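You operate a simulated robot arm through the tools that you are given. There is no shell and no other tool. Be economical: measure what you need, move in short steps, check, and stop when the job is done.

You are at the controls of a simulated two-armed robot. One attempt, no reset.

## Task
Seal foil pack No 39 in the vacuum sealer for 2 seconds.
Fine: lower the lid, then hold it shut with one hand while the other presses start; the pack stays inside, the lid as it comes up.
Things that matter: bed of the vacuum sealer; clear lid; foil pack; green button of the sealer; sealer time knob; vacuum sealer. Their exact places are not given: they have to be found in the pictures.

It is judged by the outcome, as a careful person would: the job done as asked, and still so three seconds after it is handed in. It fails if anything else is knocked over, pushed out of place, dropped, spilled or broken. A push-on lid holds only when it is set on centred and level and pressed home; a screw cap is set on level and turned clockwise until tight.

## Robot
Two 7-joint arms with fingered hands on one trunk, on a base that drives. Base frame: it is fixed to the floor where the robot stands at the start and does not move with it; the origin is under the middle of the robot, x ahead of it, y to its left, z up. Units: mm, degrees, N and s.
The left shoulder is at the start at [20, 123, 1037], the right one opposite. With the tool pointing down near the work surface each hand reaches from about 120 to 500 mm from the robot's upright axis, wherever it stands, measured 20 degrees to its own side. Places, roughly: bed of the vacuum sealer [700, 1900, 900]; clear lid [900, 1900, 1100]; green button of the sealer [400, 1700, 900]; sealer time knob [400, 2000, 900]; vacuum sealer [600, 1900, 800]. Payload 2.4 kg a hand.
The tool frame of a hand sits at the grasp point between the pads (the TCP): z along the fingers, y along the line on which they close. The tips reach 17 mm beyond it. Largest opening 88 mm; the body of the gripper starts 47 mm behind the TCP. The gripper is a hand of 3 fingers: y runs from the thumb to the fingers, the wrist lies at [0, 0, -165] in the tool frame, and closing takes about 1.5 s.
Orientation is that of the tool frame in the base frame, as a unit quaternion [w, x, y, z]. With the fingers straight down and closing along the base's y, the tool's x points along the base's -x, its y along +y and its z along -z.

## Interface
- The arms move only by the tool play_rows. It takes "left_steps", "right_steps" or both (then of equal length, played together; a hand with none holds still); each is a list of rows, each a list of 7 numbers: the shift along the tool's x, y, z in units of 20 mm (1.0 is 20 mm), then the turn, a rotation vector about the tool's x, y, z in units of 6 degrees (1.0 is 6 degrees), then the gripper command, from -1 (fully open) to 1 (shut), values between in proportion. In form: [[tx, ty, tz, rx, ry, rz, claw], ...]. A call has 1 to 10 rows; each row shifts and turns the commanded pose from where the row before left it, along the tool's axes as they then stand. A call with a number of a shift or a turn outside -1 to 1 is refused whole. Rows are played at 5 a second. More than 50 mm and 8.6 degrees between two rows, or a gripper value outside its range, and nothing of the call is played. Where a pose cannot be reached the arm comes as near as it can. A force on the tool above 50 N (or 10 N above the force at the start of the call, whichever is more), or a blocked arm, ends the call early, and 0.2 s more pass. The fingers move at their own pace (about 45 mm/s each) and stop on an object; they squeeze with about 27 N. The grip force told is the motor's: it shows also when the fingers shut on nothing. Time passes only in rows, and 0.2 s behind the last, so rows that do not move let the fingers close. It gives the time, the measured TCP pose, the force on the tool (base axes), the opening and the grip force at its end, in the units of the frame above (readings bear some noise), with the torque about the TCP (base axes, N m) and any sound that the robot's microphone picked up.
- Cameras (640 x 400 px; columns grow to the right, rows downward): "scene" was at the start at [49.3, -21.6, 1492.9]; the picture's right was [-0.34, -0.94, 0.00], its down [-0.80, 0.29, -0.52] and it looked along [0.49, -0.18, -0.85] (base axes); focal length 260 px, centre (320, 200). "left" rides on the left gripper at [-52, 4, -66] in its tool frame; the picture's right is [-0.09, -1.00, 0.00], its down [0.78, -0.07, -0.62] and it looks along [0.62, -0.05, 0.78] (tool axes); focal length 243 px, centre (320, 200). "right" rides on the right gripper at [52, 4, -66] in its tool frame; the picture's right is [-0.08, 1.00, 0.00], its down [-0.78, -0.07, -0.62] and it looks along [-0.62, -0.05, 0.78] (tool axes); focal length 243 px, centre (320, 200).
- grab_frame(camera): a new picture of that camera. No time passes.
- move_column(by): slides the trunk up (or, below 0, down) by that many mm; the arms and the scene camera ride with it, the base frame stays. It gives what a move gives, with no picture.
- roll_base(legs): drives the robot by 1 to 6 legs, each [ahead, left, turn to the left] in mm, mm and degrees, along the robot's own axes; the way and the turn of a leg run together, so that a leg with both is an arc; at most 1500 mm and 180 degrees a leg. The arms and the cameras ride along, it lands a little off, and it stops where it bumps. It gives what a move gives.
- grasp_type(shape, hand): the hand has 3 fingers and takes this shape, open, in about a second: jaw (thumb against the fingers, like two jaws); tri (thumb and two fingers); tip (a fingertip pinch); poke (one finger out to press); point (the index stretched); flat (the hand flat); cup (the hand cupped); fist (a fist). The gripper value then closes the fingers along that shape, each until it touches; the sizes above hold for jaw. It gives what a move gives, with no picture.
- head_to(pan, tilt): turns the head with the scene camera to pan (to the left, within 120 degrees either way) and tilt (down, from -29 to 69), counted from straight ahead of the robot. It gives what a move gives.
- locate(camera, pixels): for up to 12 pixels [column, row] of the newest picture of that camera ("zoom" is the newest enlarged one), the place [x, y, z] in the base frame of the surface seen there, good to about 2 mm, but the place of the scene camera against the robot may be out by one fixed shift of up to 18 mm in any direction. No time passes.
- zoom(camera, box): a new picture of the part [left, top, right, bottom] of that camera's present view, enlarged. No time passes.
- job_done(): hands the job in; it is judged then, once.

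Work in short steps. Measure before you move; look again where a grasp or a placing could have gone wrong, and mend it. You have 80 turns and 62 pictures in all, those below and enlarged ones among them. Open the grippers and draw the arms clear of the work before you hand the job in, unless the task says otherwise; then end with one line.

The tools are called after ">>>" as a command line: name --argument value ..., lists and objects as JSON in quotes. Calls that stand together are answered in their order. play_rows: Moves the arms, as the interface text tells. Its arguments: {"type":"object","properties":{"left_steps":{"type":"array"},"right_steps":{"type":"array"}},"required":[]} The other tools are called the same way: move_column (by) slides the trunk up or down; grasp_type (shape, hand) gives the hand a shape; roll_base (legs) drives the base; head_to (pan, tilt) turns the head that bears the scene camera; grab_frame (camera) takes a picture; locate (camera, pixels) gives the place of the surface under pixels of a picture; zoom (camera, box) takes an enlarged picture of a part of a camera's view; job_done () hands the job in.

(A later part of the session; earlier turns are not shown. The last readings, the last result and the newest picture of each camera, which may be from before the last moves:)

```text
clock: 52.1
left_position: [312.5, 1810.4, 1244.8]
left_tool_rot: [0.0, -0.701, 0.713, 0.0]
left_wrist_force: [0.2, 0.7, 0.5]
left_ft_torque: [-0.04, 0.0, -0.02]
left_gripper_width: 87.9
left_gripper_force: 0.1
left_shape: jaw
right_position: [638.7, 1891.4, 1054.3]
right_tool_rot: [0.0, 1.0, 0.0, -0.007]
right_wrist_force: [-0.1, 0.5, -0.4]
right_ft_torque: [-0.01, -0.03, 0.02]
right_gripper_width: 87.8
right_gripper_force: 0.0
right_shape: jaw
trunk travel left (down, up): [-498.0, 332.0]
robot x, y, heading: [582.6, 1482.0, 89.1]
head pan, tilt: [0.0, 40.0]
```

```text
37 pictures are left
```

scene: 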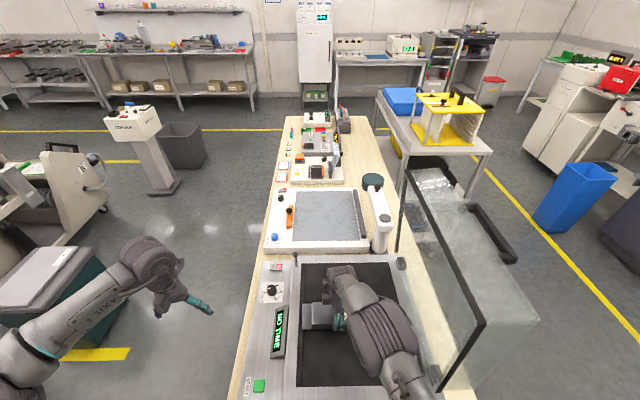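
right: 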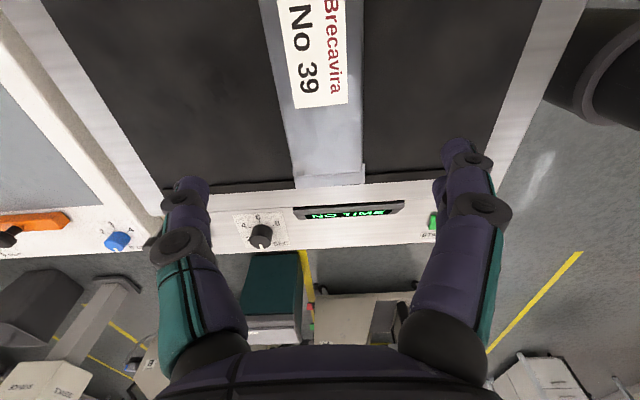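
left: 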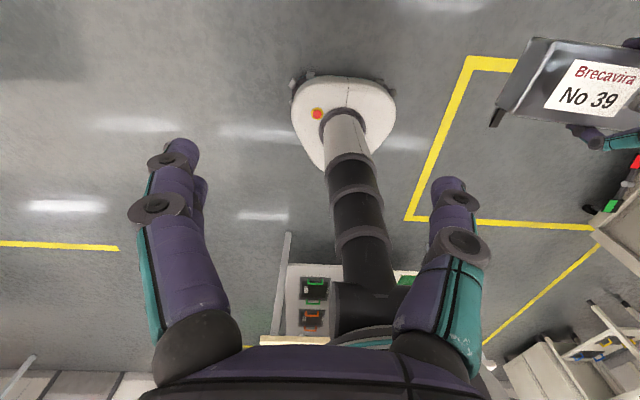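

Pack lies on the bed, flap at the seal bar. This camera sees the panel; measure knob (260,236) and button (432,222).

>>> zoom --camera "right" --box '[210, 195, 450, 265]'

>>> locate --camera "right" --pixels '[[260, 232], [252, 238], [270, 238], [240, 230], [431, 220], [431, 225], [300, 235], [262, 205], [350, 212], [320, 176]]'

```text
2.67 times, centred on (330, 230) of right
```

zoom: 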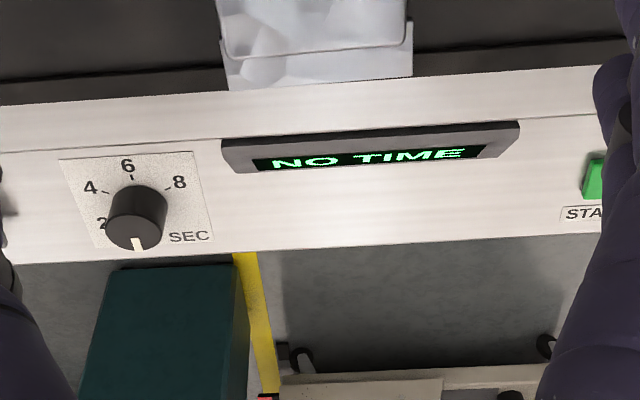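

```text
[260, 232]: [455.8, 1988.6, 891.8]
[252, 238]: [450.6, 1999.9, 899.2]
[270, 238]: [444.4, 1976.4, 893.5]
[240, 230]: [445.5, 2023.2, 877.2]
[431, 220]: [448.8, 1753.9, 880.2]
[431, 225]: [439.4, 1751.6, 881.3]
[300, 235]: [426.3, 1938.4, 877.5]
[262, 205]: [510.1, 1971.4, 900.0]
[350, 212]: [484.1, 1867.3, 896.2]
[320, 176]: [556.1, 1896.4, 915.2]
```

Knob centre ≈(450,1989), top ≈899, pointer at 0; labels are 60° apart per 2 s, so it needs 60° clockwise from above. Button ≈(446,1753,881). I raise and draw back the right hand and bring the left across.

>>> play_rows --left_steps '[[0, -0.69, 0, 0, 0, 0, -1], [0, -0.69, 0, 0, 0, 0, -1], [0, -0.69, 0, 0, 0, 0, -1], [0, -0.69, 0, 0, 0, 0, -1], [0, -0.69, 0, 0, 0, 0, -1], [0, -0.69, 0, 0, 0, 0, -1], [0, -0.69, 0, 0, 0, 0, -1], [0, -0.69, 0, 0, 0, 0, -1], [0, -0.69, 0, 0, 0, 0, -1], [0, -0.69, 0, 0, 0, 0, -1]]' --right_steps '[[0.4, 0.7, -1, 0, 0, 0, -1], [0.4, 0.7, -1, 0, 0, 0, -1], [0.4, 0.7, -1, 0, 0, 0, -1], [0.4, 0.7, -1, 0, 0, 0, -1], [0.4, 0.7, -1, 0, 0, 0, -1], [0.4, 0.7, -1, 0, 0, 0, -1], [0.4, 0.7, -1, 0, 0, 0, -1], [0.4, 0.7, -1, 0, 0, 0, -1], [0.4, 0.7, -1, 0, 0, 0, -1], [0.4, 0.7, -1, 0, 0, 0, -1]]'

>>> grab_frame --camera "scene"

```text
clock: 54.3
left_position: [452.7, 1809.7, 1244.5]
left_tool_rot: [0.0, -0.702, 0.712, 0.0]
left_wrist_force: [0.1, -0.7, 0.1]
left_ft_torque: [-0.01, -0.03, -0.02]
left_gripper_width: 87.8
left_gripper_force: 0.0
left_shape: jaw
right_position: [725.0, 1765.5, 1247.4]
right_tool_rot: [0.0, 1.0, 0.0, -0.006]
right_wrist_force: [0.3, -0.3, 0.7]
right_ft_torque: [0.0, 0.03, -0.05]
right_gripper_width: 88.2
right_gripper_force: 0.0
right_shape: jaw
right hand out of reach, approached as far as the arm can: row 10
trunk travel left (down, up): [-498.0, 332.0]
robot x, y, heading: [582.8, 1482.4, 88.7]
head pan, tilt: [0.0, 40.0]
```

```text
35 pictures are left
```

scene: 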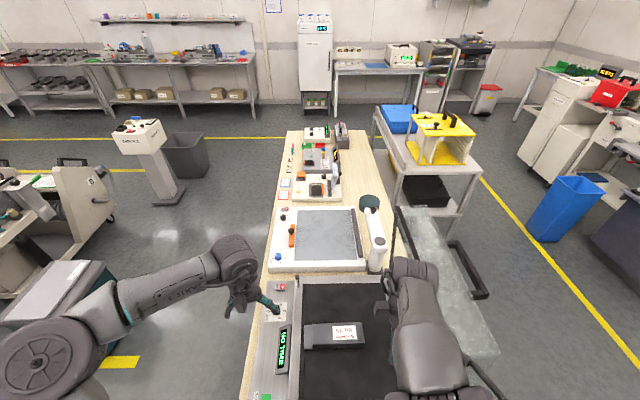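

Now base 40 mm ahead and trunk down 180 mm to bring the left shoulder level for reach; the right arm stays short of the lid (x<822).

>>> roll_base --legs '[[38, 0, 0]]'

>>> move_column --by -180

>>> play_rows --left_steps '[[-0.9, 0, 0.4, 0, 0, 0, -1], [-0.9, 0, 0.4, 0, 0, 0, -1], [-0.9, 0, 0.4, 0, 0, 0, -1], [-0.9, 0, 0.4, 0, 0, 0, -1], [-0.9, 0, 0.4, 0, 0, 0, -1], [-0.9, 0, 0.4, 0, 0, 0, -1], [0, 0, 0, 0, 0, 0, -1]]'

>>> grab_frame --camera "left"

```text
clock: 55.2
left_position: [453.1, 1848.8, 1243.6]
left_tool_rot: [-0.002, -0.701, 0.713, 0.0]
left_wrist_force: [-0.8, -0.4, -0.2]
left_ft_torque: [-0.04, 0.04, 0.0]
left_gripper_width: 87.9
left_gripper_force: 0.1
left_shape: jaw
right_position: [723.8, 1805.0, 1246.6]
right_tool_rot: [0.001, 1.0, -0.001, -0.007]
right_wrist_force: [-0.9, 0.1, 0.4]
right_ft_torque: [-0.06, 0.03, -0.02]
right_gripper_width: 88.1
right_gripper_force: 0.0
right_shape: jaw
trunk travel left (down, up): [-498.0, 332.0]
robot x, y, heading: [588.6, 1522.1, 88.9]
head pan, tilt: [0.0, 40.0]
```

```text
clock: 57.2
left_position: [451.3, 1848.3, 1064.8]
left_tool_rot: [0.0, -0.701, 0.714, 0.0]
left_wrist_force: [0.0, 0.9, 0.9]
left_ft_torque: [0.01, 0.0, 0.02]
left_gripper_width: 88.0
left_gripper_force: 0.0
left_shape: jaw
right_position: [724.1, 1802.7, 1067.8]
right_tool_rot: [-0.001, 1.0, -0.001, -0.007]
right_wrist_force: [0.0, 0.6, 0.4]
right_ft_torque: [0.01, 0.01, 0.01]
right_gripper_width: 88.0
right_gripper_force: 0.1
right_shape: jaw
trunk travel left (down, up): [-318.0, 512.0]
robot x, y, heading: [585.1, 1525.0, 89.0]
head pan, tilt: [0.0, 40.0]
```

```text
clock: 58.8
left_position: [453.8, 1956.5, 1016.8]
left_tool_rot: [0.0, -0.701, 0.714, 0.0]
left_wrist_force: [0.5, -1.4, -0.3]
left_ft_torque: [0.0, 0.02, 0.02]
left_gripper_width: 87.9
left_gripper_force: 0.1
left_shape: jaw
right_position: [723.3, 1802.7, 1066.8]
right_tool_rot: [-0.002, 1.0, -0.001, -0.007]
right_wrist_force: [0.7, 0.0, -0.1]
right_ft_torque: [0.03, -0.03, 0.05]
right_gripper_width: 88.0
right_gripper_force: 0.0
right_shape: jaw
trunk travel left (down, up): [-318.0, 512.0]
robot x, y, heading: [583.6, 1518.0, 88.8]
head pan, tilt: [0.0, 40.0]
```

```text
34 pictures are left
```

left: 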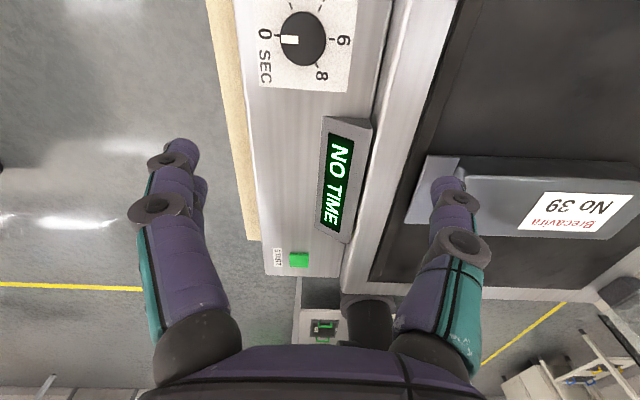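

>>> locate --camera "left" --pixels '[[284, 40], [324, 40], [303, 15], [303, 62], [303, 40], [298, 260], [292, 255], [306, 266], [345, 40], [265, 35], [340, 135], [330, 115]]'

>>> zoom --camera "left" --box '[230, 0, 390, 100]'

```text
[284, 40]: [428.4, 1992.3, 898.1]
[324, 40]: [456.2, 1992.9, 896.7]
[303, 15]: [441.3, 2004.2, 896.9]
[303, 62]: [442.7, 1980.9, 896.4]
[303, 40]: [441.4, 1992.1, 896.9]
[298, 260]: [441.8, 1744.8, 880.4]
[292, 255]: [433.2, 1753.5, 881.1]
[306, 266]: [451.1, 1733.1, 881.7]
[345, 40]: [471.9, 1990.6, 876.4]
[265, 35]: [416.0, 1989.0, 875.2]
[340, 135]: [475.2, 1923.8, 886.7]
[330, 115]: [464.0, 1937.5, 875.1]
```

```text
4.00 times, centred on (310, 50) of left
```

zoom: 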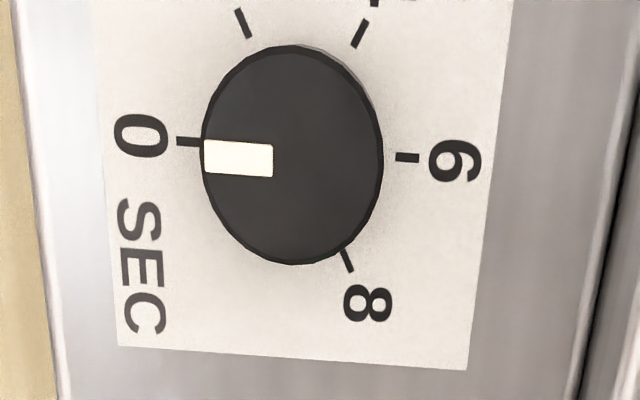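

Knob centre (442,1992), Ø27, top 897; pointer at 0, 2-tick 60° clockwise. I align above it with jaws at ~50 mm and descend partway.

>>> play_rows --left_steps '[[-0.6, 0.2, 0, 0, 0, 0, -0.14], [-0.6, 0.2, 0, 0, 0, 0, -0.14], [-0.58, 0.2, 0, 0, 0, 0, -0.14], [0, 0, 0.9, 0, 0, 0, -0.14], [0, 0, 0.9, 0, 0, 0, -0.14], [0, 0, 0.9, 0, 0, 0, -0.14], [0, 0, 0.9, 0, 0, 0, -0.14], [0, 0, 0, 0, 0, 0, -0.14]]'

>>> grab_frame --camera "left"

```text
clock: 60.6
left_position: [442.3, 1990.3, 944.6]
left_tool_rot: [0.0, -0.701, 0.713, 0.0]
left_wrist_force: [-0.4, 0.3, 0.0]
left_ft_torque: [-0.01, -0.01, 0.0]
left_gripper_width: 50.6
left_gripper_force: 0.2
left_shape: jaw
right_position: [723.9, 1802.6, 1067.7]
right_tool_rot: [-0.001, 1.0, -0.002, -0.007]
right_wrist_force: [-0.4, 0.2, 1.3]
right_ft_torque: [0.0, 0.01, 0.0]
right_gripper_width: 87.6
right_gripper_force: 0.0
right_shape: jaw
trunk travel left (down, up): [-318.0, 512.0]
robot x, y, heading: [585.3, 1523.5, 89.1]
head pan, tilt: [0.0, 40.0]
```

```text
32 pictures are left
```

left: 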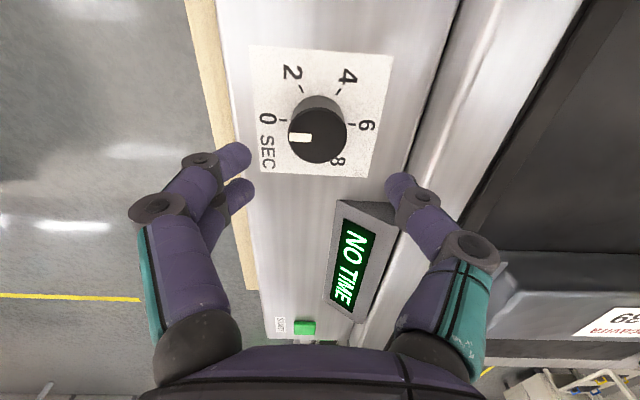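

Centred (fingers cols 240/400, knob 317). Descend 46 mm and close on the knob.

>>> play_rows --left_steps '[[0, 0, 0.8, 0, 0, 0, -0.14], [0, 0, 0.8, 0, 0, 0, -0.14], [0, 0, 0.7, 0, 0, 0, -0.14], [0, 0, 0, 0, 0, 0, 0.1], [0, 0, 0, 0, 0, 0, 0.3], [0, 0, 0, 0, 0, 0, 0.6], [0, 0, 0, 0, 0, 0, 1], [0, 0, 0, 0, 0, 0, 1], [0, 0, 0, 0, 0, 0, 1], [0, 0, 0, 0, 0, 0, 1]]'

>>> grab_frame --camera "left"

```text
clock: 62.8
left_position: [441.0, 1990.0, 898.0]
left_tool_rot: [0.0, -0.7, 0.714, 0.0]
left_wrist_force: [-0.7, -6.5, -3.5]
left_ft_torque: [-0.08, 0.0, 0.01]
left_gripper_width: 21.9
left_gripper_force: 27.3
left_shape: jaw
right_position: [724.3, 1802.9, 1066.6]
right_tool_rot: [0.0, 1.0, -0.001, -0.007]
right_wrist_force: [-0.1, 0.3, -0.5]
right_ft_torque: [-0.02, 0.06, 0.05]
right_gripper_width: 87.9
right_gripper_force: 0.1
right_shape: jaw
trunk travel left (down, up): [-318.0, 512.0]
robot x, y, heading: [584.6, 1520.7, 89.0]
head pan, tilt: [0.0, 40.0]
```

```text
31 pictures are left
```

left: 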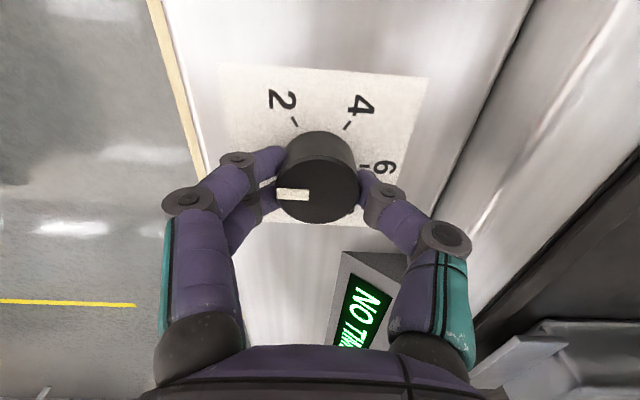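

Knob gripped. Turn 60° clockwise from above (+tool z), watching the display.

>>> play_rows --left_steps '[[0, 0, 0, 0, 0, 1, 1], [0, 0, 0, 0, 0, 1, 1], [0, 0, 0, 0, 0, 1, 1], [0, 0, 0, 0, 0, 1, 1], [0, 0, 0, 0, 0, 1, 1], [0, 0, 0, 0, 0, 1, 1], [0, 0, 0, 0, 0, 1, 1], [0, 0, 0, 0, 0, 1, 1], [0, 0, 0, 0, 0, 1, 1], [0, 0, 0, 0, 0, 1, 1]]'

>>> grab_frame --camera "left"

>>> grab_frame --camera "scene"

```text
clock: 65.0
left_position: [441.8, 1989.7, 898.4]
left_tool_rot: [0.0, -0.25, 0.968, 0.0]
left_wrist_force: [-12.3, -8.5, -10.0]
left_ft_torque: [-0.07, 0.19, -0.01]
left_gripper_width: 21.5
left_gripper_force: 26.7
left_shape: jaw
right_position: [722.5, 1802.5, 1067.1]
right_tool_rot: [-0.001, 1.0, 0.0, -0.007]
right_wrist_force: [-0.7, 0.2, -0.3]
right_ft_torque: [0.02, -0.04, -0.02]
right_gripper_width: 87.8
right_gripper_force: 0.0
right_shape: jaw
trunk travel left (down, up): [-318.0, 512.0]
robot x, y, heading: [586.0, 1523.3, 88.9]
head pan, tilt: [0.0, 40.0]
```

```text
30 pictures are left
```

left: 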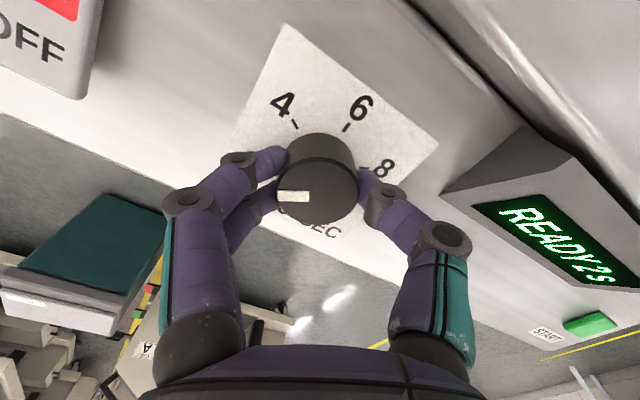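

```text
29 pictures are left
```

scene: 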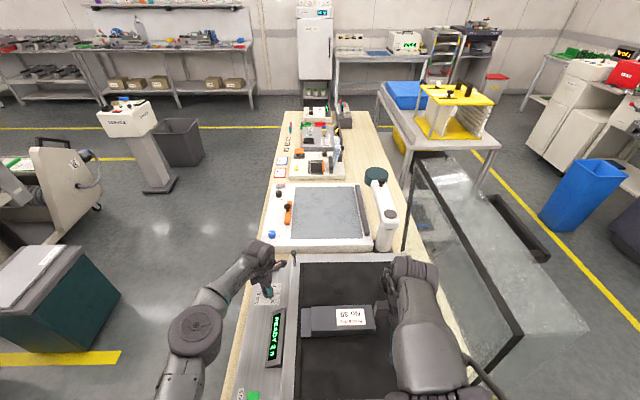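

Display shows READY 2 s. Release the knob, rise and turn back.

>>> play_rows --left_steps '[[0, 0, 0, 0, 0, 0, 0.3], [0, 0, 0, 0, 0, 0, -0.1], [0, 0, 0, 0, 0, 0, -0.3], [0, 0, 0, 0, 0, 0, -0.3], [0, 0, -0.8, 0, 0, 0, -0.3], [0, 0, -1, 0, 0, 0, -0.3], [0, 0, -1, 0, 0, 0, -0.3], [0, 0, -1, 0, 0, 0, -0.3], [0, 0, -1, 0, 0, 0, -0.3], [0, 0, -1, 0, 0, 0, -0.3]]'

>>> play_rows --left_steps '[[0, 0, 0, 0, 0, -1, -0.3], [0, 0, 0, 0, 0, -1, -0.3], [0, 0, 0, 0, 0, -1, -0.3], [0, 0, 0, 0, 0, -1, -0.3], [0, 0, 0, 0, 0, -1, -0.3], [0, 0, 0, 0, 0, -1, -0.3], [0, 0, 0, 0, 0, -1, -0.3], [0, 0, 0, 0, 0, -1, -0.3], [0, 0, 0, 0, 0, -1, -0.3], [0, 0, 0, 0, 0, -1, -0.3]]'

>>> play_rows --left_steps '[[0.9, 0.2, 0, 0, 0, 0, -0.3], [0.9, 0.2, 0, 0, 0, 0, -0.3], [0.9, 0.2, 0, 0, 0, 0, -0.3], [0.9, 0.2, 0, 0, 0, 0, -0.3], [0.9, 0.2, 0, 0, 0, 0, -0.3], [0.9, 0.2, 0, 0, 0, 0, -0.3], [0.9, 0.2, 0, 0, 0, 0, -0.3], [0.9, 0.2, 0, 0, 0, 0, -0.3], [0.9, 0.2, 0, 0, 0, 0, -0.3], [0.9, 0.2, 0, 0, 0, 0, -0.3]]'

>>> zoom --camera "scene" --box '[230, 140, 620, 400]'

```text
clock: 67.2
left_position: [442.3, 1990.5, 1014.5]
left_tool_rot: [-0.001, -0.251, 0.968, 0.0]
left_wrist_force: [0.7, 0.2, -0.7]
left_ft_torque: [0.0, -0.01, 0.02]
left_gripper_width: 57.1
left_gripper_force: 0.1
left_shape: jaw
right_position: [724.0, 1803.3, 1067.3]
right_tool_rot: [-0.002, 1.0, -0.001, -0.007]
right_wrist_force: [0.0, 0.3, 0.4]
right_ft_torque: [0.02, 0.01, 0.0]
right_gripper_width: 87.8
right_gripper_force: 0.0
right_shape: jaw
trunk travel left (down, up): [-318.0, 512.0]
robot x, y, heading: [584.6, 1521.4, 88.9]
head pan, tilt: [0.0, 40.0]
```

```text
clock: 69.4
left_position: [441.8, 1992.0, 1015.6]
left_tool_rot: [0.0, -0.702, 0.712, -0.001]
left_wrist_force: [0.5, -0.3, 0.3]
left_ft_torque: [0.0, 0.01, 0.0]
left_gripper_width: 56.8
left_gripper_force: 0.1
left_shape: jaw
right_position: [724.1, 1803.0, 1066.3]
right_tool_rot: [-0.001, 1.0, -0.001, -0.007]
right_wrist_force: [0.0, -0.5, -0.1]
right_ft_torque: [0.01, -0.01, 0.02]
right_gripper_width: 87.8
right_gripper_force: 0.0
right_shape: jaw
trunk travel left (down, up): [-318.0, 512.0]
robot x, y, heading: [586.0, 1516.1, 88.9]
head pan, tilt: [0.0, 40.0]
```

```text
clock: 71.6
left_position: [399.4, 1810.2, 1013.1]
left_tool_rot: [0.0, -0.701, 0.713, 0.0]
left_wrist_force: [0.6, -0.8, 1.0]
left_ft_torque: [0.02, 0.05, 0.03]
left_gripper_width: 56.8
left_gripper_force: 0.2
left_shape: jaw
right_position: [723.8, 1803.4, 1066.4]
right_tool_rot: [-0.001, 1.0, -0.001, -0.007]
right_wrist_force: [0.5, -0.6, 1.1]
right_ft_torque: [0.02, 0.01, 0.0]
right_gripper_width: 87.8
right_gripper_force: 0.1
right_shape: jaw
trunk travel left (down, up): [-318.0, 512.0]
robot x, y, heading: [589.9, 1525.5, 89.1]
head pan, tilt: [0.0, 40.0]
```

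```text
1.54 times, centred on (425, 270) of scene
```

zoom: 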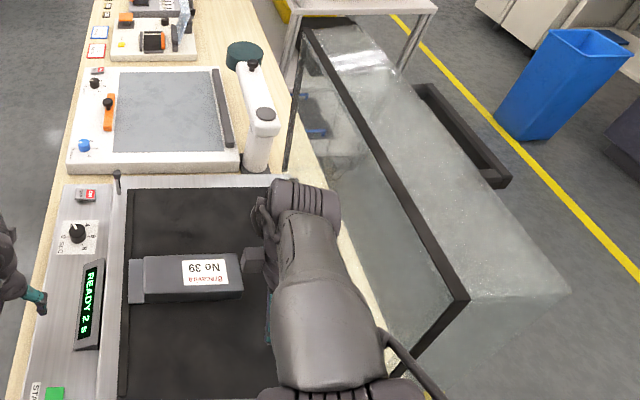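

READY 2 s holds. Now inspect the lid: there is a black bar behind it (handle?). Locate frame and bar points.

>>> locate --camera "zoom" --pixels '[[310, 35], [460, 295], [400, 190], [340, 90], [425, 95], [460, 140], [490, 172], [440, 90], [500, 185], [410, 350], [290, 160], [555, 290]]'

```text
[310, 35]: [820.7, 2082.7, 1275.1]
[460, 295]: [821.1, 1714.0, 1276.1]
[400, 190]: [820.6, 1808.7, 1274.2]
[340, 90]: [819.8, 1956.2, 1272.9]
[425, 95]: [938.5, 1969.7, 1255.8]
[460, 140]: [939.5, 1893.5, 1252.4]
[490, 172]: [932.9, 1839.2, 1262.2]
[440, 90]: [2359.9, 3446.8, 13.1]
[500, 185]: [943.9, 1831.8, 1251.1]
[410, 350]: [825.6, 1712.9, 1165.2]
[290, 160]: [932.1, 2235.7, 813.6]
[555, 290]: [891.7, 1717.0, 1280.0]
```

The lid's handle bar is behind it at x≈938, y≈1832–1970, z≈1240. Plan: grip it with the right hand from outside at 45° and swing it with a hand rotation about the hinge. First back off to reorient the hand in free space.

>>> roll_base --legs '[[-260, 0, 0], [0, -75, 0]]'

>>> move_column --by 110

>>> play_rows --right_steps '[[0.3, 0, 0, 0, 0, 1, 0], [0.3, 0, 0, 0, 0, 1, 0], [0, 0, 0, 0, 0, 1, 0], [0, 0, 0, 0, 0, 1, 0], [0, 0, 0, 0, 0, 1, 0], [0, 0, 0, 0, 0, 1, 0], [0, 0, 0, 0, 0, 1, 0], [0, 0, 0, 0, 0, 1, 0], [0, 0, 0, 0, 0, 1, 0], [0, 0, 0, 0, 0, 1, 0]]'

>>> play_rows --right_steps '[[0, 0, 0, 0, 0, 1, 0], [0, 0, 0, 0, 0, 1, 0], [0, 0, 0, 0, 0, 1, 0], [0, 0, 0, 0, 0, 1, 0], [0, 0, 0, 0, 0, 1, 0], [0, 0, 0, 0, -1, 0, 0], [0, 0, 0, 0, -1, 0, 0], [0, 0, 0, 0, -1, 0, 0], [0, 0, 0, 0, -1, 0, 0], [0, 0, 0, 0, -1, 0, 0]]'

```text
clock: 74.1
left_position: [468.7, 1548.5, 1014.4]
left_tool_rot: [-0.001, -0.703, 0.711, 0.001]
left_wrist_force: [-0.2, 0.8, 0.4]
left_ft_torque: [-0.02, -0.02, 0.01]
left_gripper_width: 57.1
left_gripper_force: 0.1
left_shape: jaw
right_position: [794.5, 1543.9, 1066.7]
right_tool_rot: [-0.001, 1.0, 0.001, -0.007]
right_wrist_force: [-0.9, -0.6, 0.2]
right_ft_torque: [0.01, 0.02, 0.01]
right_gripper_width: 87.8
right_gripper_force: 0.1
right_shape: jaw
trunk travel left (down, up): [-318.0, 512.0]
robot x, y, heading: [659.2, 1261.1, 89.3]
head pan, tilt: [0.0, 40.0]
```

```text
clock: 75.5
left_position: [467.0, 1550.8, 1124.1]
left_tool_rot: [0.0, -0.703, 0.712, 0.0]
left_wrist_force: [0.1, -0.1, -0.7]
left_ft_torque: [0.01, 0.01, 0.0]
left_gripper_width: 57.0
left_gripper_force: 0.1
left_shape: jaw
right_position: [793.9, 1544.1, 1177.0]
right_tool_rot: [0.0, 1.0, 0.002, -0.007]
right_wrist_force: [1.2, 0.7, -0.5]
right_ft_torque: [-0.02, 0.02, 0.05]
right_gripper_width: 87.7
right_gripper_force: 0.1
right_shape: jaw
trunk travel left (down, up): [-428.0, 402.0]
robot x, y, heading: [655.0, 1259.8, 89.2]
head pan, tilt: [0.0, 40.0]
```

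```text
clock: 77.7
left_position: [466.9, 1551.4, 1122.8]
left_tool_rot: [0.0, -0.703, 0.711, 0.0]
left_wrist_force: [-0.3, 0.1, -0.4]
left_ft_torque: [0.0, -0.03, 0.01]
left_gripper_width: 57.1
left_gripper_force: 0.0
left_shape: jaw
right_position: [805.4, 1544.1, 1176.5]
right_tool_rot: [0.003, 0.866, -0.499, -0.006]
right_wrist_force: [0.1, 0.2, 0.3]
right_ft_torque: [0.03, -0.01, -0.02]
right_gripper_width: 44.6
right_gripper_force: 0.1
right_shape: jaw
trunk travel left (down, up): [-428.0, 402.0]
robot x, y, heading: [655.4, 1262.2, 89.2]
head pan, tilt: [0.0, 40.0]
```

```text
clock: 79.9
left_position: [468.0, 1549.8, 1124.6]
left_tool_rot: [-0.001, -0.703, 0.711, 0.0]
left_wrist_force: [-0.4, 0.5, 0.5]
left_ft_torque: [0.01, -0.01, 0.02]
left_gripper_width: 57.2
left_gripper_force: 0.0
left_shape: jaw
right_position: [822.2, 1586.4, 1150.7]
right_tool_rot: [0.179, -0.682, 0.684, 0.189]
right_wrist_force: [-0.8, 0.6, 0.2]
right_ft_torque: [0.01, 0.0, 0.01]
right_gripper_width: 44.6
right_gripper_force: 0.0
right_shape: jaw
right hand out of reach, approached as far as the arm can: row 6, 7, 8, 9, 10
trunk travel left (down, up): [-428.0, 402.0]
robot x, y, heading: [653.5, 1263.2, 89.4]
head pan, tilt: [0.0, 40.0]
```

The hand was too close to the body for the pitch. Back the base 110 mm more, extend hand forward/right, and finish the pitch.

>>> roll_base --legs '[[-110, 0, 0]]'

>>> play_rows --right_steps '[[-0.98, -0.9, 0.1, 0, 0, 0, 0], [-0.98, -0.9, 0.1, 0, 0, 0, 0], [-0.98, -0.9, 0.1, 0, 0, 0, 0], [-0.98, -0.9, 0.1, 0, 0, 0, 0], [-0.98, -0.9, 0.1, 0, 0, 0, 0], [0, -0.9, 0, 0, 0, 0, 0], [0, 0, 0, 0, -1, 0, 0], [0, 0, 0, 0, -1, 0, 0], [0, 0, 0, 0, -0.5, 0, 0], [0, 0, 0, 0, 0, 0, 0]]'

```text
clock: 81.1
left_position: [466.0, 1440.7, 1123.6]
left_tool_rot: [0.0, -0.704, 0.711, 0.0]
left_wrist_force: [-0.2, 0.2, -0.6]
left_ft_torque: [0.0, -0.04, 0.01]
left_gripper_width: 56.8
left_gripper_force: 0.0
left_shape: jaw
right_position: [820.9, 1477.4, 1150.9]
right_tool_rot: [0.179, -0.682, 0.683, 0.189]
right_wrist_force: [0.2, -0.3, 0.6]
right_ft_torque: [-0.01, 0.0, 0.01]
right_gripper_width: 44.5
right_gripper_force: 0.2
right_shape: jaw
trunk travel left (down, up): [-428.0, 402.0]
robot x, y, heading: [656.6, 1150.7, 89.1]
head pan, tilt: [0.0, 40.0]
```

```text
clock: 83.3
left_position: [466.6, 1441.8, 1123.1]
left_tool_rot: [0.0, -0.703, 0.711, 0.0]
left_wrist_force: [0.9, -0.8, -0.1]
left_ft_torque: [-0.02, 0.02, 0.03]
left_gripper_width: 56.8
left_gripper_force: 0.0
left_shape: jaw
right_position: [928.6, 1569.7, 1190.1]
right_tool_rot: [0.266, -0.652, 0.654, 0.276]
right_wrist_force: [0.5, -0.2, 0.0]
right_ft_torque: [0.0, -0.02, 0.01]
right_gripper_width: 44.6
right_gripper_force: 0.1
right_shape: jaw
trunk travel left (down, up): [-428.0, 402.0]
robot x, y, heading: [653.7, 1152.3, 89.3]
head pan, tilt: [0.0, 40.0]
```

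Pitch 45° reached. Rotate 90° about base y to face the handle from outside.

>>> play_rows --right_steps '[[0, 0, 0, -0.707, 0, 0.707, 0], [0, 0, 0, -0.707, 0, 0.707, 0], [0, 0, 0, -0.707, 0, 0.707, 0], [0, 0, 0, -0.707, 0, 0.707, 0], [0, 0, 0, -0.707, 0, 0.707, 0], [0, 0, 0, -0.707, 0, 0.707, 0], [0, 0, 0, -0.707, 0, 0.707, 0], [0, 0, 0, -0.707, 0, 0.707, 0], [0, 0, 0, -0.707, 0, 0.707, 0], [0, 0, 0, -0.707, 0, 0.707, 0]]'

>>> play_rows --right_steps '[[0, 0, 0, -0.707, 0, 0.707, 0], [0, 0, 0, -0.707, 0, 0.707, 0], [0, 0, 0, -0.707, 0, 0.707, 0], [0, 0, 0, -0.707, 0, 0.707, 0], [0, 0, 0, -0.707, 0, 0.707, 0], [0, 0, 0, 0, 0, 0, 0]]'

>>> grab_frame --camera "right"

```text
clock: 85.5
left_position: [466.0, 1442.1, 1123.3]
left_tool_rot: [0.0, -0.704, 0.71, 0.0]
left_wrist_force: [0.2, 0.6, -0.5]
left_ft_torque: [-0.02, 0.01, -0.01]
left_gripper_width: 57.0
left_gripper_force: 0.0
left_shape: jaw
right_position: [929.8, 1569.3, 1189.8]
right_tool_rot: [-0.098, -0.427, 0.7, 0.564]
right_wrist_force: [0.3, 0.3, 0.3]
right_ft_torque: [-0.01, 0.0, -0.03]
right_gripper_width: 45.1
right_gripper_force: 0.0
right_shape: jaw
trunk travel left (down, up): [-428.0, 402.0]
robot x, y, heading: [655.3, 1151.1, 89.1]
head pan, tilt: [0.0, 40.0]
```

```text
clock: 86.9
left_position: [467.3, 1443.3, 1124.2]
left_tool_rot: [0.0, -0.704, 0.71, 0.0]
left_wrist_force: [0.1, -0.3, -0.1]
left_ft_torque: [0.02, 0.01, -0.04]
left_gripper_width: 57.1
left_gripper_force: 0.2
left_shape: jaw
right_position: [929.0, 1570.7, 1189.8]
right_tool_rot: [-0.276, -0.268, 0.651, 0.655]
right_wrist_force: [0.1, 0.1, -0.2]
right_ft_torque: [-0.02, -0.01, 0.02]
right_gripper_width: 44.4
right_gripper_force: 0.0
right_shape: jaw
trunk travel left (down, up): [-428.0, 402.0]
robot x, y, heading: [652.9, 1153.1, 89.6]
head pan, tilt: [0.0, 40.0]
```

```text
27 pictures are left
```

right: 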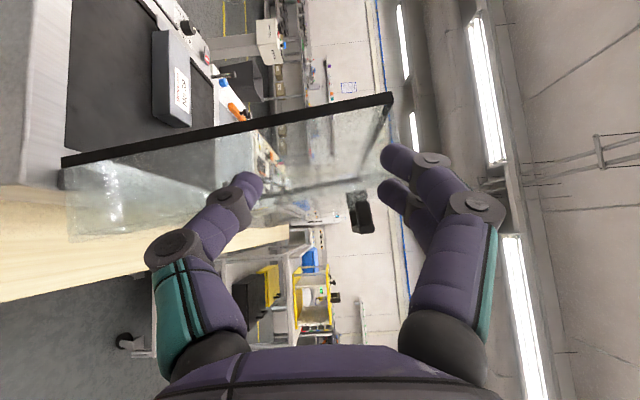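

The handle's near end shows at (360,212). Zoom and measure.

>>> zoom --camera "right" --box '[290, 80, 430, 260]'

>>> locate --camera "right" --pixels '[[357, 195], [352, 205], [358, 228], [368, 228], [368, 205], [353, 192], [366, 193], [390, 98], [64, 160], [362, 220]]'

```text
2.22 times, centred on (360, 170) of right
```

zoom: 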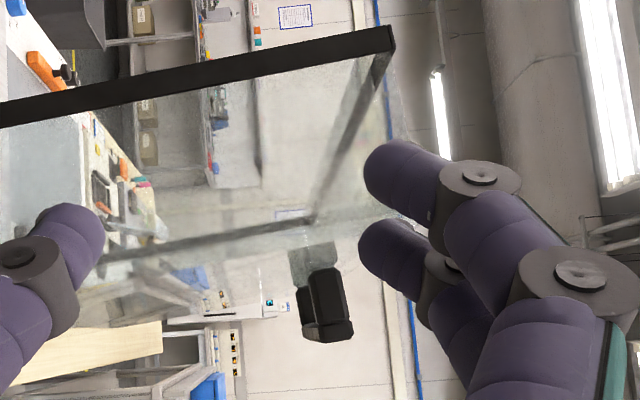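

```text
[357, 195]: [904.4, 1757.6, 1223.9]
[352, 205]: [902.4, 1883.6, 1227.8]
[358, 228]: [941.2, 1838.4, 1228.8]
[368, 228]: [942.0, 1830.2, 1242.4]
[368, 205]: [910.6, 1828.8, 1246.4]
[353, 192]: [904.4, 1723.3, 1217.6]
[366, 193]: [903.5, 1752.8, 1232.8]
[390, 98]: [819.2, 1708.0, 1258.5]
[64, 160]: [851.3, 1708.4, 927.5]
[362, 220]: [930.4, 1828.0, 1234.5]
```

Handle bar: outer x≈928–942, y≈1828–1970, z centre≈1236; hinge ≈(851,927). Move the hand outward, raise trunk 46, and drive in alongside the lid with clearance.

>>> play_rows --right_steps '[[-0.53, 0, -0.53, 0, 0, 0, 0], [-0.53, 0, -0.53, 0, 0, 0, 0]]'

>>> move_column --by 46

>>> roll_base --legs '[[0, -35, 0], [230, 0, 0]]'

>>> grab_frame --camera "right"

>>> grab_frame --camera "scene"

```text
clock: 87.5
left_position: [466.5, 1442.2, 1124.2]
left_tool_rot: [0.0, -0.703, 0.711, 0.0]
left_wrist_force: [-0.6, -0.3, 0.5]
left_ft_torque: [-0.03, -0.02, -0.04]
left_gripper_width: 57.1
left_gripper_force: 0.1
left_shape: jaw
right_position: [958.8, 1570.3, 1189.1]
right_tool_rot: [-0.276, -0.268, 0.65, 0.655]
right_wrist_force: [0.9, -0.1, -0.3]
right_ft_torque: [0.0, -0.02, -0.02]
right_gripper_width: 44.5
right_gripper_force: 0.0
right_shape: jaw
trunk travel left (down, up): [-428.0, 402.0]
robot x, y, heading: [653.3, 1149.1, 89.6]
head pan, tilt: [0.0, 40.0]
```

```text
clock: 88.3
left_position: [466.2, 1442.0, 1169.4]
left_tool_rot: [0.0, -0.704, 0.711, 0.001]
left_wrist_force: [-0.2, -0.5, -0.1]
left_ft_torque: [0.02, -0.01, 0.01]
left_gripper_width: 56.9
left_gripper_force: 0.0
left_shape: jaw
right_position: [958.2, 1568.7, 1233.7]
right_tool_rot: [-0.276, -0.268, 0.65, 0.655]
right_wrist_force: [1.2, -0.2, 0.2]
right_ft_torque: [0.01, 0.01, -0.01]
right_gripper_width: 44.5
right_gripper_force: 0.1
right_shape: jaw
trunk travel left (down, up): [-474.0, 356.0]
robot x, y, heading: [649.9, 1152.8, 89.2]
head pan, tilt: [0.0, 40.0]
```

```text
clock: 90.5
left_position: [503.5, 1675.0, 1170.0]
left_tool_rot: [0.0, -0.703, 0.711, 0.0]
left_wrist_force: [0.3, -0.5, 0.4]
left_ft_torque: [-0.01, 0.0, -0.03]
left_gripper_width: 57.0
left_gripper_force: 0.0
left_shape: jaw
right_position: [995.2, 1801.6, 1234.8]
right_tool_rot: [-0.276, -0.268, 0.651, 0.655]
right_wrist_force: [0.2, 0.9, 0.4]
right_ft_torque: [-0.03, -0.01, -0.02]
right_gripper_width: 44.3
right_gripper_force: 0.1
right_shape: jaw
trunk travel left (down, up): [-474.0, 356.0]
robot x, y, heading: [692.9, 1382.4, 89.5]
head pan, tilt: [0.0, 40.0]
```

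```text
25 pictures are left
```

right: 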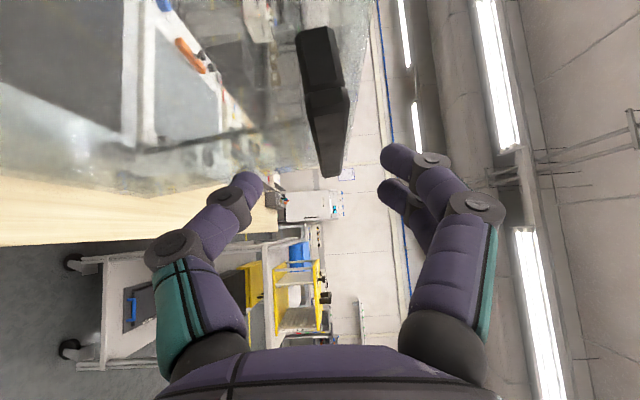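

```text
24 pictures are left
```

scene: 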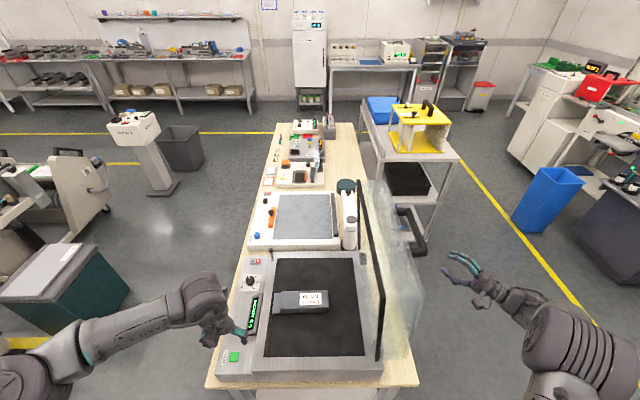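

Arm is clear of the lid. Re-measure the handle from here.

>>> locate --camera "right" --pixels '[[310, 32], [320, 60], [320, 88], [345, 92], [330, 100], [325, 130], [328, 170], [340, 140], [340, 170], [317, 140], [280, 60], [338, 60]]'

>>> zoom --camera "right" --box '[260, 10, 400, 190]'

```text
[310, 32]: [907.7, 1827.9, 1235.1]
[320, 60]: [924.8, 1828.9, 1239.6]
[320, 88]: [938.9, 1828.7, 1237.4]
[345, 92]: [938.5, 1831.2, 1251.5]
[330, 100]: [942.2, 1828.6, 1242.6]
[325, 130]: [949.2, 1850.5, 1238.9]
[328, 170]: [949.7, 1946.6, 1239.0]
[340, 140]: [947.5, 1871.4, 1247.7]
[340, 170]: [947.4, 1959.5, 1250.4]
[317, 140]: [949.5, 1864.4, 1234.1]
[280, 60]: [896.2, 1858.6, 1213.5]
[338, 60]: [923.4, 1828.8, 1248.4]
```

```text
2.22 times, centred on (330, 100) of right
```

zoom: 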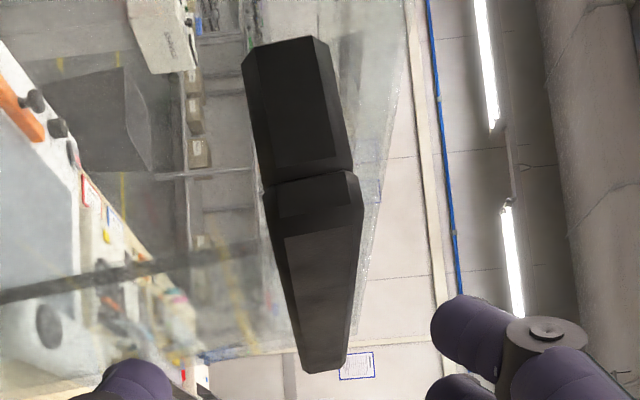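

Bar outer face x≈949, z centre ≈1241. Drive ahead 90, trunk +6.

>>> roll_base --legs '[[90, 0, 0]]'

>>> move_column --by 6

>>> grab_frame --camera "right"

```text
clock: 91.6
left_position: [504.5, 1766.3, 1167.8]
left_tool_rot: [0.0, -0.704, 0.711, 0.0]
left_wrist_force: [-0.7, 0.1, 0.3]
left_ft_torque: [0.0, 0.0, 0.0]
left_gripper_width: 56.9
left_gripper_force: 0.0
left_shape: jaw
right_position: [996.1, 1894.3, 1234.1]
right_tool_rot: [-0.276, -0.268, 0.651, 0.654]
right_wrist_force: [-1.1, 0.4, -0.1]
right_ft_torque: [-0.03, 0.01, -0.01]
right_gripper_width: 44.4
right_gripper_force: 0.2
right_shape: jaw
trunk travel left (down, up): [-474.0, 356.0]
robot x, y, heading: [693.0, 1475.9, 88.8]
head pan, tilt: [0.0, 40.0]
```

```text
clock: 92.2
left_position: [504.4, 1765.9, 1175.7]
left_tool_rot: [0.0, -0.703, 0.711, 0.0]
left_wrist_force: [-0.4, 0.5, -0.6]
left_ft_torque: [-0.04, -0.02, -0.02]
left_gripper_width: 56.9
left_gripper_force: 0.0
left_shape: jaw
right_position: [994.8, 1893.2, 1240.3]
right_tool_rot: [-0.276, -0.267, 0.651, 0.655]
right_wrist_force: [0.3, -0.3, 0.0]
right_ft_torque: [-0.01, -0.04, -0.01]
right_gripper_width: 44.4
right_gripper_force: 0.1
right_shape: jaw
trunk travel left (down, up): [-480.0, 350.0]
robot x, y, heading: [690.3, 1476.3, 89.6]
head pan, tilt: [0.0, 40.0]
```

```text
22 pictures are left
```

right: 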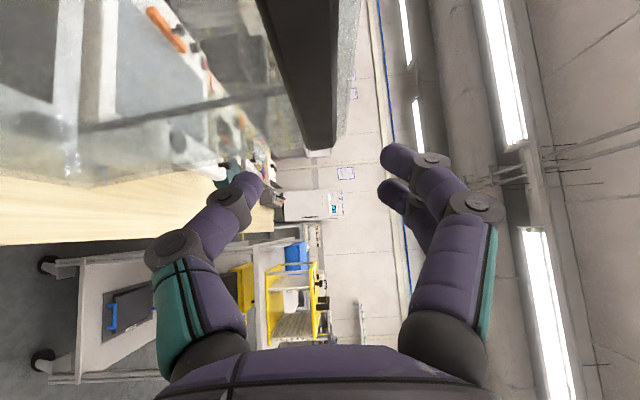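

Aligned in height (bar col≈315 between fingers 255/390). Move 54 mm toward −x onto the bar.

>>> play_rows --right_steps '[[0.478, 0, 0.478, 0, 0, 0, 0], [0.478, 0, 0.478, 0, 0, 0, 0], [0.478, 0, 0.478, 0, 0, 0, 0], [0.478, 0, 0.478, 0, 0, 0, 0], [0, 0, 0, 0, 0, 0, 0]]'

>>> grab_frame --camera "right"

```text
clock: 93.4
left_position: [505.8, 1766.4, 1175.2]
left_tool_rot: [0.001, -0.703, 0.711, 0.0]
left_wrist_force: [0.7, 0.2, 0.1]
left_ft_torque: [-0.01, 0.01, 0.0]
left_gripper_width: 56.8
left_gripper_force: 0.1
left_shape: jaw
right_position: [942.2, 1893.0, 1241.9]
right_tool_rot: [-0.276, -0.267, 0.651, 0.655]
right_wrist_force: [0.0, 0.0, -0.7]
right_ft_torque: [0.02, -0.01, 0.04]
right_gripper_width: 44.5
right_gripper_force: 0.1
right_shape: jaw
trunk travel left (down, up): [-480.0, 350.0]
robot x, y, heading: [690.3, 1473.0, 89.3]
head pan, tilt: [0.0, 40.0]
```

```text
21 pictures are left
```

right: 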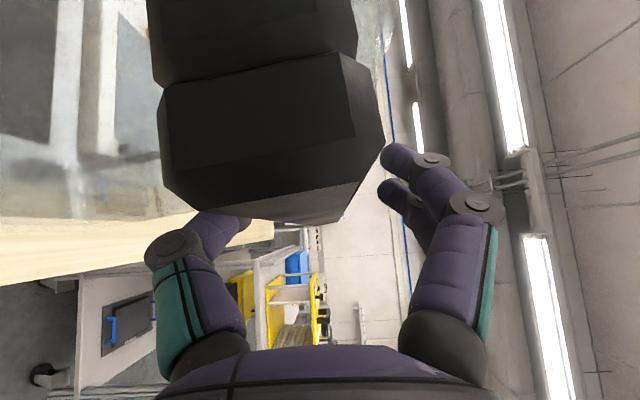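

The bar lies between thumb and fingers. Close.

>>> play_rows --right_steps '[[0, 0, 0, 0, 0, 0, 0.3], [0, 0, 0, 0, 0, 0, 0.6], [0, 0, 0, 0, 0, 0, 1], [0, 0, 0, 0, 0, 0, 1], [0, 0, 0, 0, 0, 0, 1], [0, 0, 0, 0, 0, 0, 1]]'

```text
clock: 94.8
left_position: [502.6, 1765.4, 1175.3]
left_tool_rot: [0.001, -0.704, 0.711, -0.001]
left_wrist_force: [-0.5, 0.9, 0.1]
left_ft_torque: [-0.01, -0.01, 0.01]
left_gripper_width: 56.9
left_gripper_force: 0.0
left_shape: jaw
right_position: [939.6, 1892.7, 1240.9]
right_tool_rot: [-0.276, -0.269, 0.651, 0.654]
right_wrist_force: [-12.0, 1.9, -2.2]
right_ft_torque: [0.0, 0.09, -0.07]
right_gripper_width: 10.8
right_gripper_force: 27.5
right_shape: jaw
trunk travel left (down, up): [-480.0, 350.0]
robot x, y, heading: [689.4, 1479.5, 89.3]
head pan, tilt: [0.0, 40.0]
```

Gripped. Swing the first 12° along the arc about the hinge, moving the left hand aside.

>>> play_rows --left_steps '[[0, 0.9, 0, 0, 0, 0, -0.3], [0, 0.9, 0, 0, 0, 0, -0.3], [0, 0.9, 0, 0, 0, 0, -0.3], [0, 0.9, 0, 0, 0, 0, -0.3]]' --right_steps '[[0.582, 0.214, 0.582, 0.354, 0, -0.354, 1], [0.582, 0.214, 0.582, 0.354, 0, -0.354, 1], [0.582, 0.214, 0.582, 0.354, 0, -0.354, 1], [0.582, 0.214, 0.582, 0.354, 0, -0.354, 1]]'

>>> grab_frame --camera "scene"

```text
clock: 95.8
left_position: [432.0, 1767.0, 1175.0]
left_tool_rot: [-0.001, -0.703, 0.711, -0.001]
left_wrist_force: [-0.3, 0.6, -0.2]
left_ft_torque: [-0.01, 0.04, 0.01]
left_gripper_width: 57.0
left_gripper_force: 0.1
left_shape: jaw
right_position: [875.1, 1894.3, 1253.1]
right_tool_rot: [-0.206, -0.334, 0.677, 0.622]
right_wrist_force: [-2.1, 0.6, -11.9]
right_ft_torque: [-0.02, 0.18, -0.11]
right_gripper_width: 10.9
right_gripper_force: 26.9
right_shape: jaw
trunk travel left (down, up): [-480.0, 350.0]
robot x, y, heading: [694.7, 1476.2, 89.2]
head pan, tilt: [0.0, 40.0]
```

```text
20 pictures are left
```

scene: 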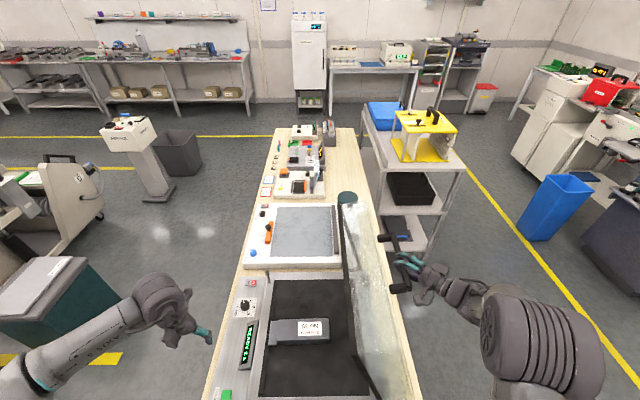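

The lid follows; forces small. Continue 30°.

>>> play_rows --right_steps '[[0.582, 0.214, 0.582, 0.354, 0, -0.354, 1], [0.582, 0.214, 0.582, 0.354, 0, -0.354, 1], [0.582, 0.214, 0.582, 0.354, 0, -0.354, 1], [0.582, 0.214, 0.582, 0.354, 0, -0.354, 1], [0.582, 0.214, 0.582, 0.354, 0, -0.354, 1], [0.582, 0.214, 0.582, 0.354, 0, -0.354, 1], [0.582, 0.214, 0.582, 0.354, 0, -0.354, 1], [0.582, 0.214, 0.582, 0.354, 0, -0.354, 1], [0.582, 0.214, 0.582, 0.354, 0, -0.354, 1], [0.582, 0.214, 0.582, 0.354, 0, -0.354, 1]]'

>>> grab_frame --camera "scene"

```text
clock: 98.0
left_position: [433.4, 1767.9, 1173.7]
left_tool_rot: [-0.001, -0.703, 0.711, -0.001]
left_wrist_force: [0.4, -0.8, 0.3]
left_ft_torque: [0.0, 0.06, -0.01]
left_gripper_width: 57.2
left_gripper_force: 0.1
left_shape: jaw
right_position: [710.7, 1895.5, 1223.5]
right_tool_rot: [-0.024, -0.485, 0.706, 0.516]
right_wrist_force: [5.8, 1.4, -22.4]
right_ft_torque: [-0.02, 0.2, -0.1]
right_gripper_width: 11.6
right_gripper_force: 27.6
right_shape: jaw
trunk travel left (down, up): [-480.0, 350.0]
robot x, y, heading: [689.9, 1475.3, 89.1]
head pan, tilt: [0.0, 40.0]
```

```text
19 pictures are left
```

scene: 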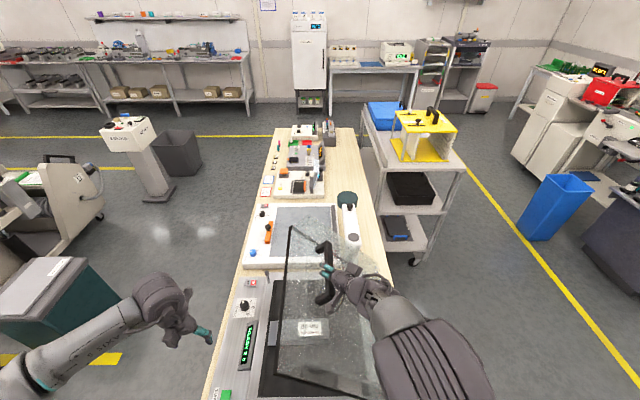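

On the expected arc (711,1224). Continue 30° more, left hand moving further aside.

>>> play_rows --left_steps '[[0.3, 0.5, 0, 0, 0, 0, -0.3], [0.3, 0.5, 0, 0, 0, 0, -0.3], [0.3, 0.5, 0, 0, 0, 0, -0.3], [0.3, 0.5, 0, 0, 0, 0, -0.3], [0.3, 0.5, 0, 0, 0, 0, -0.3], [0.3, 0.5, 0, 0, 0, 0, -0.3], [0.3, 0.5, 0, 0, 0, 0, -0.3], [0.3, 0.5, 0, 0, 0, 0, -0.3], [0, 0, 0, 0, 0, 0, -0.3], [0, 0, 0, 0, 0, 0, -0.3]]' --right_steps '[[0.582, 0.214, 0.582, 0.354, 0, -0.354, 1], [0.582, 0.214, 0.582, 0.354, 0, -0.354, 1], [0.582, 0.214, 0.582, 0.354, 0, -0.354, 1], [0.582, 0.214, 0.582, 0.354, 0, -0.354, 1], [0.582, 0.214, 0.582, 0.354, 0, -0.354, 1], [0.582, 0.214, 0.582, 0.354, 0, -0.354, 1], [0.582, 0.214, 0.582, 0.354, 0, -0.354, 1], [0.582, 0.214, 0.582, 0.354, 0, -0.354, 1], [0.582, 0.214, 0.582, 0.354, 0, -0.354, 1], [0.582, 0.214, 0.582, 0.354, 0, -0.354, 1]]'

>>> grab_frame --camera "scene"

```text
clock: 100.2
left_position: [353.2, 1721.8, 1174.9]
left_tool_rot: [0.0, -0.704, 0.711, 0.0]
left_wrist_force: [-0.1, -0.4, 0.0]
left_ft_torque: [-0.03, 0.02, 0.0]
left_gripper_width: 56.6
left_gripper_force: 0.2
left_shape: jaw
right_position: [582.4, 1894.1, 1117.0]
right_tool_rot: [0.16, -0.601, 0.689, 0.373]
right_wrist_force: [9.0, 3.1, -16.9]
right_ft_torque: [0.02, 0.23, -0.04]
right_gripper_width: 11.1
right_gripper_force: 26.9
right_shape: jaw
trunk travel left (down, up): [-480.0, 350.0]
robot x, y, heading: [691.4, 1476.1, 89.4]
head pan, tilt: [0.0, 40.0]
```

```text
18 pictures are left
```

scene: 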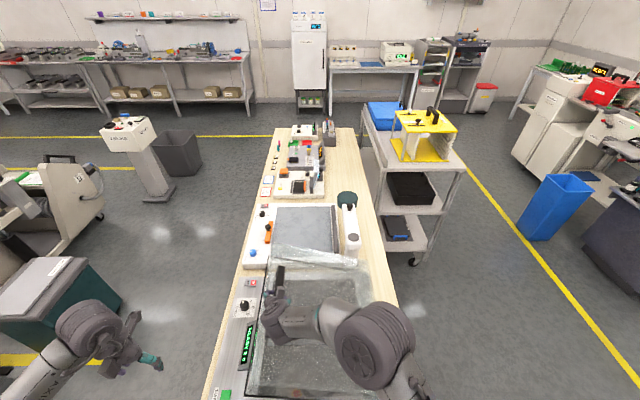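

72° done, on track. Last 18°.

>>> play_rows --right_steps '[[0.582, 0.214, 0.582, 0.354, 0, -0.354, 1], [0.582, 0.214, 0.582, 0.354, 0, -0.354, 1], [0.582, 0.214, 0.582, 0.354, 0, -0.354, 1], [0.582, 0.214, 0.582, 0.354, 0, -0.354, 1], [0.582, 0.214, 0.582, 0.354, 0, -0.354, 1], [0.582, 0.214, 0.582, 0.354, 0, -0.354, 1], [0, 0, 0, 0, 0, 0, 1]]'

>>> grab_frame --camera "scene"

```text
clock: 101.8
left_position: [347.7, 1719.0, 1174.3]
left_tool_rot: [0.001, -0.703, 0.711, -0.001]
left_wrist_force: [0.5, -0.7, -0.5]
left_ft_torque: [-0.02, -0.03, 0.01]
left_gripper_width: 56.8
left_gripper_force: 0.1
left_shape: jaw
right_position: [553.8, 1881.2, 1030.0]
right_tool_rot: [-0.265, 0.654, -0.652, -0.277]
right_wrist_force: [-22.0, 10.2, 16.5]
right_ft_torque: [-1.0, -0.49, -0.76]
right_gripper_width: 0.8
right_gripper_force: 27.5
right_shape: jaw
right hand out of reach, approached as far as the arm can: row 5, 6
trunk travel left (down, up): [-480.0, 350.0]
robot x, y, heading: [689.7, 1476.3, 89.3]
head pan, tilt: [0.0, 40.0]
```

```text
17 pictures are left
```

scene: 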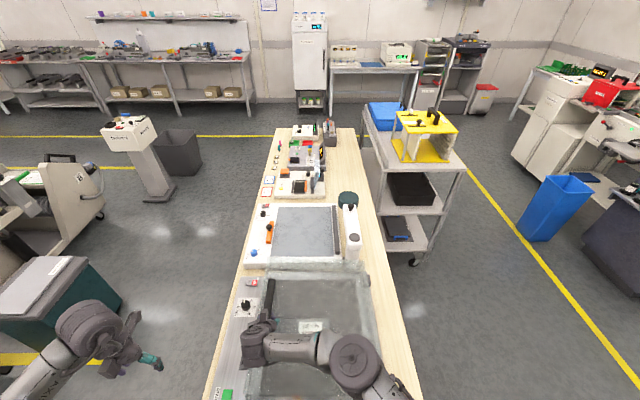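

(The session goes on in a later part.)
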